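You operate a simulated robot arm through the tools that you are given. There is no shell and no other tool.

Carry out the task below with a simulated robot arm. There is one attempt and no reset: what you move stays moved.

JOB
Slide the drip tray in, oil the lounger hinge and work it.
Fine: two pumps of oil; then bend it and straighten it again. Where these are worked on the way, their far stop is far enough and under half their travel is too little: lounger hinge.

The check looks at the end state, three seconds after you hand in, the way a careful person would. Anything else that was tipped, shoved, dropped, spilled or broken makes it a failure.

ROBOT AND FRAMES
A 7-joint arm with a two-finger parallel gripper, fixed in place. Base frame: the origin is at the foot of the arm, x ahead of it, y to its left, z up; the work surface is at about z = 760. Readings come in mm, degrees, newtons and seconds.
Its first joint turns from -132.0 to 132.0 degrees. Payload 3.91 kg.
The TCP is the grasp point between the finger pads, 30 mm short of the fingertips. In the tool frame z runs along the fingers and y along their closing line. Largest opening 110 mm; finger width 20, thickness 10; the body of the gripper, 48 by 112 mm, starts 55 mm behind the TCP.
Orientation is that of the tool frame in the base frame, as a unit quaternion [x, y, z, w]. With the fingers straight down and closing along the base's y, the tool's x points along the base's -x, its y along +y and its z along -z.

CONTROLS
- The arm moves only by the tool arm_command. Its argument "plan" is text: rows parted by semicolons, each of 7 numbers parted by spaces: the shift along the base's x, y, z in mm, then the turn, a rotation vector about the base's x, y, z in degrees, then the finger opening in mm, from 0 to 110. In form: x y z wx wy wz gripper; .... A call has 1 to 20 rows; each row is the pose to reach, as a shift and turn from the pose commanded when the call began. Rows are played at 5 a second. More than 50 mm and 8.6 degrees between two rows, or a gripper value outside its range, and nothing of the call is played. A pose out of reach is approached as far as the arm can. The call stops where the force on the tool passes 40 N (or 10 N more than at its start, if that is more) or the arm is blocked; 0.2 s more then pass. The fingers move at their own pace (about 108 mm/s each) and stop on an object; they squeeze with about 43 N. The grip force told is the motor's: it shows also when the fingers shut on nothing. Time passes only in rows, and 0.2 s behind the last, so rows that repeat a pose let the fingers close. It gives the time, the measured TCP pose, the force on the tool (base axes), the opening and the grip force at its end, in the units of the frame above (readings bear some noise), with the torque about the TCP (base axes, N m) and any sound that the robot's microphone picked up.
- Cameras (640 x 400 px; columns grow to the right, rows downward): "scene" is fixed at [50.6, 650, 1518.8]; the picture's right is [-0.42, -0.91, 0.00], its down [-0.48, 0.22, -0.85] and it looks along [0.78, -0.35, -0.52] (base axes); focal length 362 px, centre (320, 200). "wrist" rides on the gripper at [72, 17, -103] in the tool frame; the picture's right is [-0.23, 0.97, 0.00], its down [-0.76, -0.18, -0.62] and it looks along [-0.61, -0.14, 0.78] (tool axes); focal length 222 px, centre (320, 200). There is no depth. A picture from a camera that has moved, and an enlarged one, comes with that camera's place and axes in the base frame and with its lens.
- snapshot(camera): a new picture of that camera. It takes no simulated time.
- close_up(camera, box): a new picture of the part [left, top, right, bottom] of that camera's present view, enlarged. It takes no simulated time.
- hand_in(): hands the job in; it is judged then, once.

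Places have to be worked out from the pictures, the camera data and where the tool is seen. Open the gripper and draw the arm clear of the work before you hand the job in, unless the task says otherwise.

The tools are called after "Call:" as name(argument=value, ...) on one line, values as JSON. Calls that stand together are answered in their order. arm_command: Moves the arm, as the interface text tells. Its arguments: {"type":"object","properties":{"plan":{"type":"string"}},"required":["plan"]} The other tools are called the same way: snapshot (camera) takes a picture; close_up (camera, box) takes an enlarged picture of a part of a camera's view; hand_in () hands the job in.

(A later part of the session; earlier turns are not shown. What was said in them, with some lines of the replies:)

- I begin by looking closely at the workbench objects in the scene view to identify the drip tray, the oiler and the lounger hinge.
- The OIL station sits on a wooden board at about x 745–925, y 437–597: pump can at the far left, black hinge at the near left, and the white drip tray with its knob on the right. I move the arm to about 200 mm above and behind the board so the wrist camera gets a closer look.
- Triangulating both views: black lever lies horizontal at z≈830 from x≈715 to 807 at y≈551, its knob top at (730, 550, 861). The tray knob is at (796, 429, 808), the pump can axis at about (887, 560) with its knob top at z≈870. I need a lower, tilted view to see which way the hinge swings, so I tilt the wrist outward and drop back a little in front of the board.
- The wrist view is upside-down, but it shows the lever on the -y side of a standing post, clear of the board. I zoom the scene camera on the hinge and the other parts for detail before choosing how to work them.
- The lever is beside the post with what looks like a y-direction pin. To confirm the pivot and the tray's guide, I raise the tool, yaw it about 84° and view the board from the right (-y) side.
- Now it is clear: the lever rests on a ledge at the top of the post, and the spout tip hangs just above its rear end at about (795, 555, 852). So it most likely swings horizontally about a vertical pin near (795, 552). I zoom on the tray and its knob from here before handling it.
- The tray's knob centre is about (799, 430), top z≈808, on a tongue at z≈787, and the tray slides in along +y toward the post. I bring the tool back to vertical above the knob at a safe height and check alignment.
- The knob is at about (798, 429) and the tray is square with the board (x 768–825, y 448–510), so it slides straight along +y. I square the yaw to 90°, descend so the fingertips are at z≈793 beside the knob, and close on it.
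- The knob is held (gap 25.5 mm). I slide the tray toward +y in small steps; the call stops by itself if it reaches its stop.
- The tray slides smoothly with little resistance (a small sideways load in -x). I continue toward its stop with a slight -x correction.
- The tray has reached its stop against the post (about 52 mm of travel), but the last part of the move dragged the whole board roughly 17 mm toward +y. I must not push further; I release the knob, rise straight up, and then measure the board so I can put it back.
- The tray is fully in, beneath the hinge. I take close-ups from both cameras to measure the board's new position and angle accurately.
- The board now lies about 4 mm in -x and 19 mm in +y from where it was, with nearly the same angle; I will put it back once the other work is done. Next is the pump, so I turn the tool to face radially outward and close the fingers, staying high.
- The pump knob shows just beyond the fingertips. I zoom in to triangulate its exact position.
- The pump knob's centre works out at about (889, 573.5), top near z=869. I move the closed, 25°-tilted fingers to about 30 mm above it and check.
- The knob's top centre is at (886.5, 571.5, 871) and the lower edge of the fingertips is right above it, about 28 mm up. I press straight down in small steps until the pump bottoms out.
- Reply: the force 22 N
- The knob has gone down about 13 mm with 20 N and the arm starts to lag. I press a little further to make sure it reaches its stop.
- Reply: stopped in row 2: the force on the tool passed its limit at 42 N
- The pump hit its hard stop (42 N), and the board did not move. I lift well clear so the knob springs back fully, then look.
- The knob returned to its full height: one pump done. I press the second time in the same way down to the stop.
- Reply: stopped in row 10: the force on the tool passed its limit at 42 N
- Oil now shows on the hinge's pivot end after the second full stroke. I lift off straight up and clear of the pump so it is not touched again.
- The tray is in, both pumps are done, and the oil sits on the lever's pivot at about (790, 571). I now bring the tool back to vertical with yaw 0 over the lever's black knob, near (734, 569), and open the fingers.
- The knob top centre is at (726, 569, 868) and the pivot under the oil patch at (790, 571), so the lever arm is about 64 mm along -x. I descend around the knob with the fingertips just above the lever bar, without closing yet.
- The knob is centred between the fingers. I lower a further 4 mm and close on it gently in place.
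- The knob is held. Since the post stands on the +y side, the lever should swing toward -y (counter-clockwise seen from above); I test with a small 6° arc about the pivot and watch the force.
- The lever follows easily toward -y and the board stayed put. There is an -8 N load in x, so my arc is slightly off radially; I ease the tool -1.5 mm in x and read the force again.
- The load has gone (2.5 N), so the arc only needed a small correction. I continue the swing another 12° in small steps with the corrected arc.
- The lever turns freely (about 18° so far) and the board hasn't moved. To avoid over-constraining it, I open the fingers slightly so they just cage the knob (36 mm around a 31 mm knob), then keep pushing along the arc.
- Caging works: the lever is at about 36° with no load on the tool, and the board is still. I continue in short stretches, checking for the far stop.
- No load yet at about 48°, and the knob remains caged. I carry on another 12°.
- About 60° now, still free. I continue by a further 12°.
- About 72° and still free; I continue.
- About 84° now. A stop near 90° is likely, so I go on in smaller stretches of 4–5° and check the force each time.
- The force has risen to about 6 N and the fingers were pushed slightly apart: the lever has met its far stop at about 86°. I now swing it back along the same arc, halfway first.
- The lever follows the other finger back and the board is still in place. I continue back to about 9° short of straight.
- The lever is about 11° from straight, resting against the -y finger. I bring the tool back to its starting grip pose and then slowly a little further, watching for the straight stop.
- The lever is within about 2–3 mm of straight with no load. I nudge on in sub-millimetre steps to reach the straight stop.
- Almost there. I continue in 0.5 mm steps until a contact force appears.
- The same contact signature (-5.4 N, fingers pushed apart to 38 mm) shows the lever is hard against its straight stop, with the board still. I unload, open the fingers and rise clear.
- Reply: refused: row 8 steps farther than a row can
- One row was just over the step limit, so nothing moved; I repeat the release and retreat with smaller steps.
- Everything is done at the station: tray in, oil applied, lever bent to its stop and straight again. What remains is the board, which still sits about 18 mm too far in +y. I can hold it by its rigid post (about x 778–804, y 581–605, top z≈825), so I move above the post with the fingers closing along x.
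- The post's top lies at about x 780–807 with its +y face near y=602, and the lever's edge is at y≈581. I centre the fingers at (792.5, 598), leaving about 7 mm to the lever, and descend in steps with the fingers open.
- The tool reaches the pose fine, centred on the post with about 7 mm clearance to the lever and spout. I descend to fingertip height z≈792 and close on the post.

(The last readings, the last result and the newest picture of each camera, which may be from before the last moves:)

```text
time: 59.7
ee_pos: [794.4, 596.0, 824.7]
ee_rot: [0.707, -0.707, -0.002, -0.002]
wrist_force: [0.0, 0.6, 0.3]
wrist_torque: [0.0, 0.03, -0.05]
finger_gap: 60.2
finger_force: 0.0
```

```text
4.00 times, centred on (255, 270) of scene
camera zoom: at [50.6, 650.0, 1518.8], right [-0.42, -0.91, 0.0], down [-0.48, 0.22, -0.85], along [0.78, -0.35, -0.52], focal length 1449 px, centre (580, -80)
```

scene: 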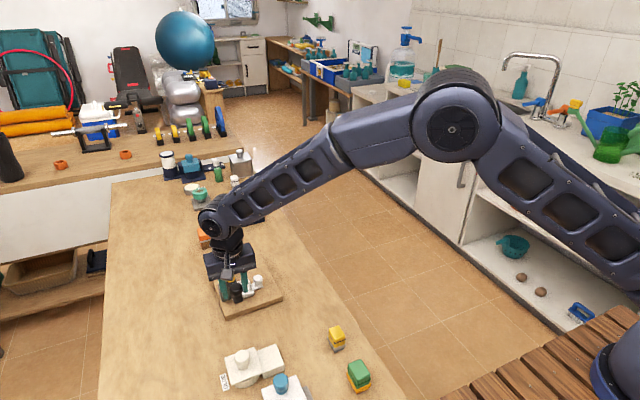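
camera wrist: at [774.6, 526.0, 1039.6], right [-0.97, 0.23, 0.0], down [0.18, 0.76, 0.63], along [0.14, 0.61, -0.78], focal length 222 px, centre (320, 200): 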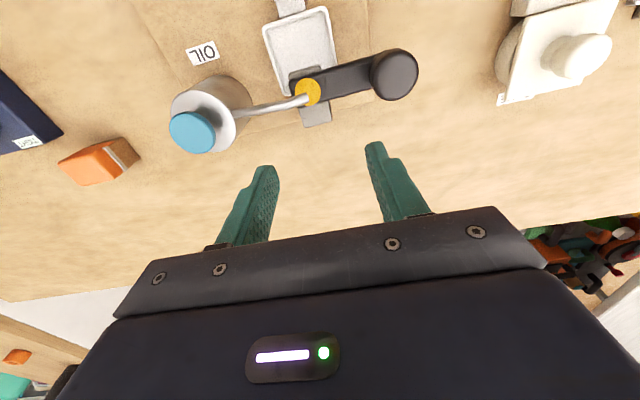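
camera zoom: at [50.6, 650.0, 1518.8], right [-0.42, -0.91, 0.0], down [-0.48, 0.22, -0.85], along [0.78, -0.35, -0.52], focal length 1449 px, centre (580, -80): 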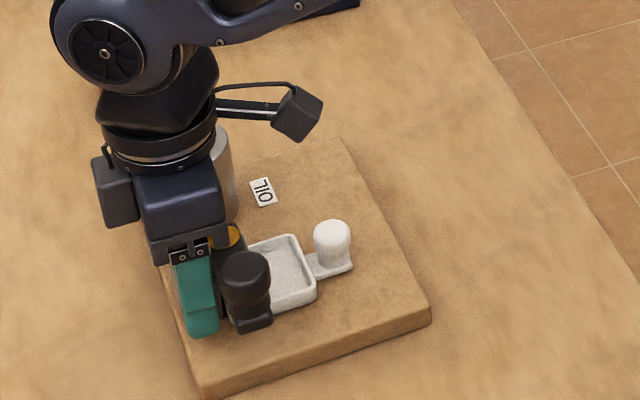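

The fingers straddle the post with nothing touched. I close on it.

Call:
arm_command(plan="-0.7 0 0 0 0 0 40; -0.7 0 0 0 0 0 30; -0.7 0 0 0 0 0 15; -0.7 0 0 0 0 0 15; -0.7 0 0 0 0 0 15")

Call:
close_up(camera="scene", box=[190, 220, 320, 320])

Call:
close_up(camera="wrist", box=[230, 70, 410, 215])

```text
time: 60.9
ee_pos: [792.6, 596.4, 823.8]
ee_rot: [0.707, -0.707, -0.004, -0.003]
wrist_force: [6.7, 2.8, -0.7]
wrist_torque: [0.21, -0.34, 0.86]
finger_gap: 30.2
finger_force: 43.0
```

```text
4.00 times, centred on (255, 270) of scene
camera zoom: at [50.6, 650.0, 1518.8], right [-0.42, -0.91, 0.0], down [-0.48, 0.22, -0.85], along [0.78, -0.35, -0.52], focal length 1449 px, centre (580, -80)
```

zoom: 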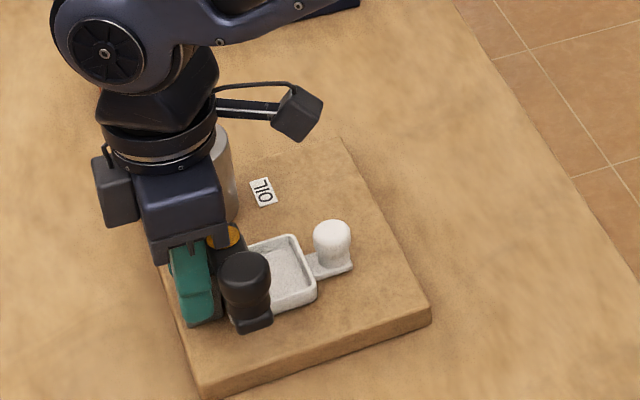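

```text
2.76 times, centred on (320, 142) of wrist
camera zoom: at [777.1, 522.6, 927.3], right [-0.97, 0.23, 0.0], down [0.18, 0.76, 0.63], along [0.14, 0.61, -0.78], focal length 613 px, centre (320, 359)
```

zoom: 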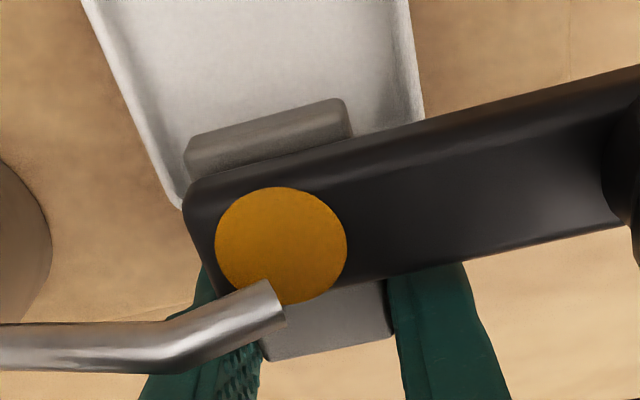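

The post is firmly held (gap 30 mm). I slowly draw the board half the way back, -9 mm in y and +1 mm in x with a slight yaw, and check that it follows without disturbing tray or lever.

Call:
arm_command(plan="0.1 -1 0 0 0 0.1 15; 0.2 -2.5 0 0 0 0.2 15; 0.4 -4 0 0 0 0.3 15; 0.6 -5.5 0 0 0 0.4 15; 0.8 -7 0 0 0 0.5 15; 1 -8.5 0 0 0 0.5 15; 1 -9 0 0 0 0.5 15; 1 -9 0 0 0 0.5 15")

Call:
close_up(camera="scene", box=[190, 220, 320, 320])

Call:
close_up(camera="wrist", box=[230, 70, 410, 215])

```text
time: 62.7
ee_pos: [795.7, 585.9, 824.2]
ee_rot: [0.711, -0.703, -0.003, -0.002]
wrist_force: [-2.3, 4.9, -0.1]
wrist_torque: [0.03, -0.35, 0.64]
finger_gap: 30.0
finger_force: 42.9
```

```text
4.00 times, centred on (255, 270) of scene
camera zoom: at [50.6, 650.0, 1518.8], right [-0.42, -0.91, 0.0], down [-0.48, 0.22, -0.85], along [0.78, -0.35, -0.52], focal length 1449 px, centre (580, -80)
```

zoom: 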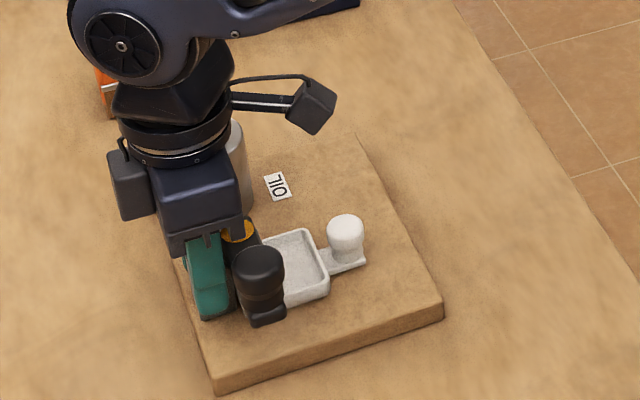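

```text
2.76 times, centred on (320, 142) of wrist
camera zoom: at [780.2, 512.4, 927.4], right [-0.98, 0.22, 0.0], down [0.17, 0.76, 0.63], along [0.14, 0.61, -0.78], focal length 613 px, centre (320, 359)
```

zoom: 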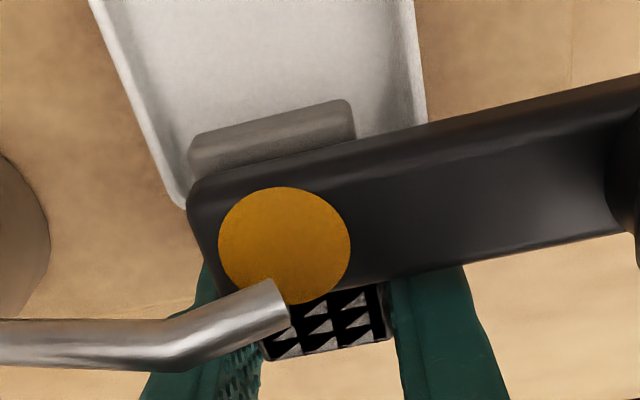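

The board follows well and the tray and lever kept their places. By the corner and label positions it still needs about -8 mm in y at the post and roughly 1.6° counter-clockwise, so I do both together slowly.

Call:
arm_command(plan="0.1 -1.3 0 0 0 0.4 15; 0.2 -2.6 0 0 0 0.8 15; 0.3 -3.9 0 0 0 1.2 15; 0.4 -5.2 0 0 0 1.6 15; 0.5 -6.5 0 0 0 2 15; 0.5 -7.5 0 0 0 2.3 15; 0.5 -7.5 0 0 0 2.3 15")

Call:
close_up(camera="scene", box=[190, 220, 320, 320])

```text
time: 64.3
ee_pos: [794.6, 578.0, 824.9]
ee_rot: [0.724, -0.69, -0.004, -0.002]
wrist_force: [-7.5, 4.2, 0.4]
wrist_torque: [-0.9, -0.25, -0.54]
finger_gap: 29.7
finger_force: 43.0
```

```text
4.00 times, centred on (255, 270) of scene
camera zoom: at [50.6, 650.0, 1518.8], right [-0.42, -0.91, 0.0], down [-0.48, 0.22, -0.85], along [0.78, -0.35, -0.52], focal length 1449 px, centre (580, -80)
```

zoom: 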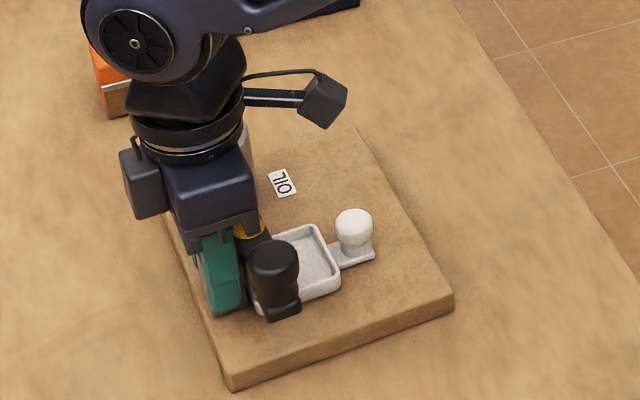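

The corners and label now match the original picture to within about 1–3 mm. I open the fingers, rise straight up from the post and move clear.

Call:
arm_command(plan="0 0 0 0 0 0 22; 0 0 0 0 0 0 32; 0 0 0 0 0 0 45; 0 0 0 0 0 0 56; 0 0 15 0 0 0 56; 0 0 35 0 0 0 56; 0 0 65 0 0 0 56; 0 0 105 0 0 0 56; -30 0 135 0 0 0 56; -70 0 150 0 0 0 56; -110 0 160 0 0 0 56; -150 0 160 0 0 0 56; -190 0 160 0 0 0 56; -190 0 160 0 0 0 56")

Call:
close_up(camera="scene", box=[205, 235, 305, 320])

Call:
close_up(camera="scene", box=[190, 220, 320, 320])

Call:
snapshot(camera="scene")

```text
time: 67.3
ee_pos: [604.6, 576.4, 984.1]
ee_rot: [0.725, -0.689, -0.003, -0.002]
wrist_force: [0.2, 0.1, 0.8]
wrist_torque: [-0.01, 0.01, -0.01]
finger_gap: 56.4
finger_force: 0.1
```

```text
4.71 times, centred on (255, 278) of scene
camera zoom: at [50.6, 650.0, 1518.8], right [-0.42, -0.91, 0.0], down [-0.48, 0.22, -0.85], along [0.78, -0.35, -0.52], focal length 1705 px, centre (626, -165)
```

zoom: 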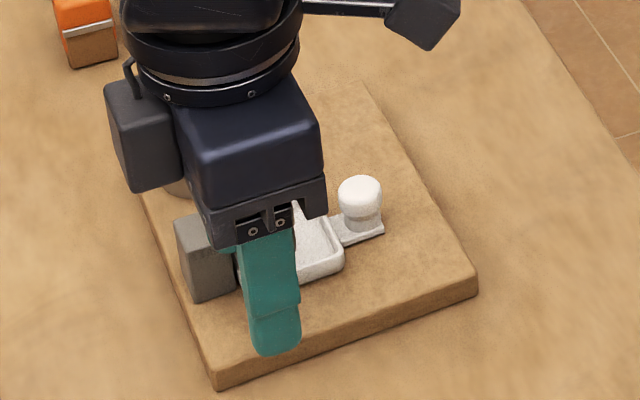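

```text
4.00 times, centred on (255, 270) of scene
camera zoom: at [50.6, 650.0, 1518.8], right [-0.42, -0.91, 0.0], down [-0.48, 0.22, -0.85], along [0.78, -0.35, -0.52], focal length 1449 px, centre (580, -80)
```

zoom: 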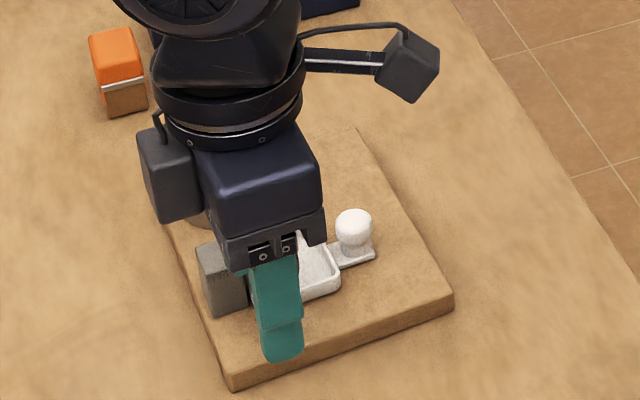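

```text
taken
```

scene: 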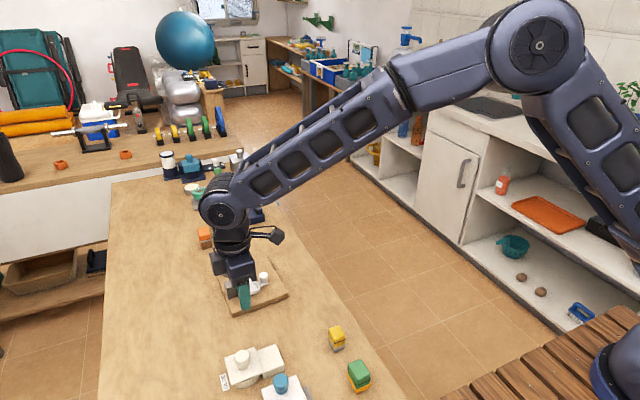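

The board is back on its original spot. I retreat the arm toward its start pose so the whole station can be seen.

Call:
arm_command(plan="-10 -10 35 0 0 -8 56; -25 -30 65 0 0 -16 56; -42 -58 92 0 0 -24 56; -60 -88 115 0 0 -32 56; -78 -118 138 0 0 -40 80; -96 -148 160 0 0 -48 100; -114 -178 180 0 0 -56 110; -132 -208 200 0 0 -64 110; -146 -236 212 0 0 -72 110; -156 -256 217 0 0 -80 110; -156 -256 217 0 0 -88 110; -156 -256 217 0 0 -92 110; -156 -256 217 0 0 -92 110")

Call:
close_up(camera="scene", box=[190, 220, 320, 320])

Call:
close_up(camera="scene", box=[205, 235, 305, 320])

Call:
snapshot(camera="scene")

```text
time: 70.1
ee_pos: [448.6, 323.4, 1201.2]
ee_rot: [-0.006, 1.0, 0.001, 0.004]
wrist_force: [0.7, 0.1, 0.3]
wrist_torque: [-0.01, 0.03, 0.01]
finger_gap: 109.9
finger_force: 0.1
```

```text
4.00 times, centred on (255, 270) of scene
camera zoom: at [50.6, 650.0, 1518.8], right [-0.42, -0.91, 0.0], down [-0.48, 0.22, -0.85], along [0.78, -0.35, -0.52], focal length 1449 px, centre (580, -80)
```

zoom: 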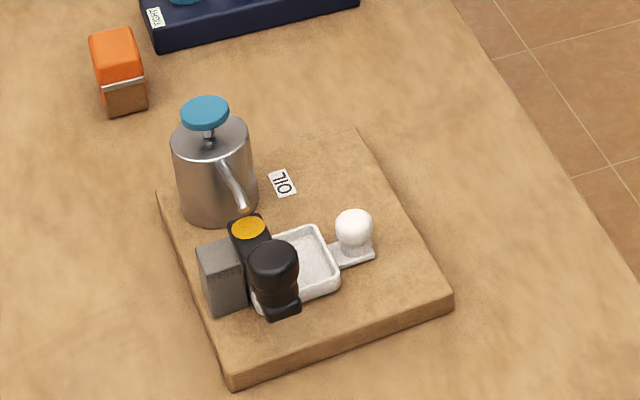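

```text
4.71 times, centred on (255, 278) of scene
camera zoom: at [50.6, 650.0, 1518.8], right [-0.42, -0.91, 0.0], down [-0.48, 0.22, -0.85], along [0.78, -0.35, -0.52], focal length 1705 px, centre (626, -165)
```

zoom: 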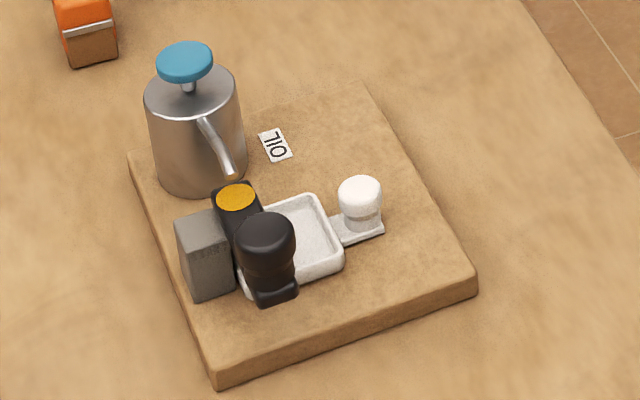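

```text
taken
```

scene: 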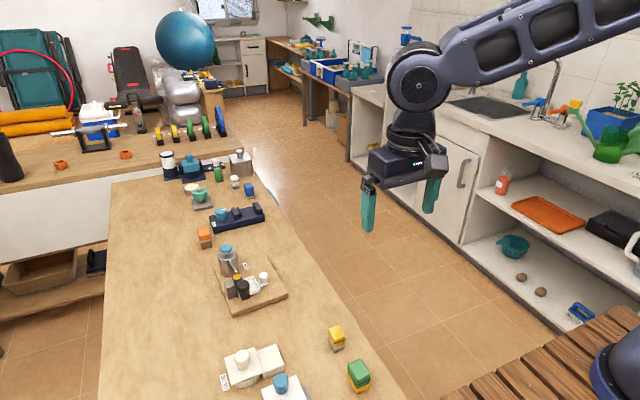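

The picture confirms it: the tray is in under the hinge, oil is on the pivot and the pump is back up. The lever is straight at its original pixel position, the board and neighbouring items are where they started, and the open gripper is well clear. I hand the job in.

Call:
hand_in()

```text
The job is handed in.
```

The job is handed in: the drip tray is fully in, the hinge has had two full pumps of oil, and it has been bent and straightened again. The judge's result wasn't reported back.

- **Drip tray:** I slid it about 52 mm to its stop under the hinge.
- **Oil:** Both pump strokes went down to the hard stop and sprang back fully. Oil shows on the hinge pivot.
- **Hinge:** I swung the lever to its far stop at about 86°, then back until it met its straight stop.
- **Board shift:** While I was pushing the tray in, the whole oil board slid about 18 mm and turned slightly. I gripped its post and drew it back. In the final picture its corners and label match the starting view to within about 1–3 mm, and the tray and lever kept their places.

The gripper is open and back near its starting pose, and the neighbouring items look unmoved in the final picture.
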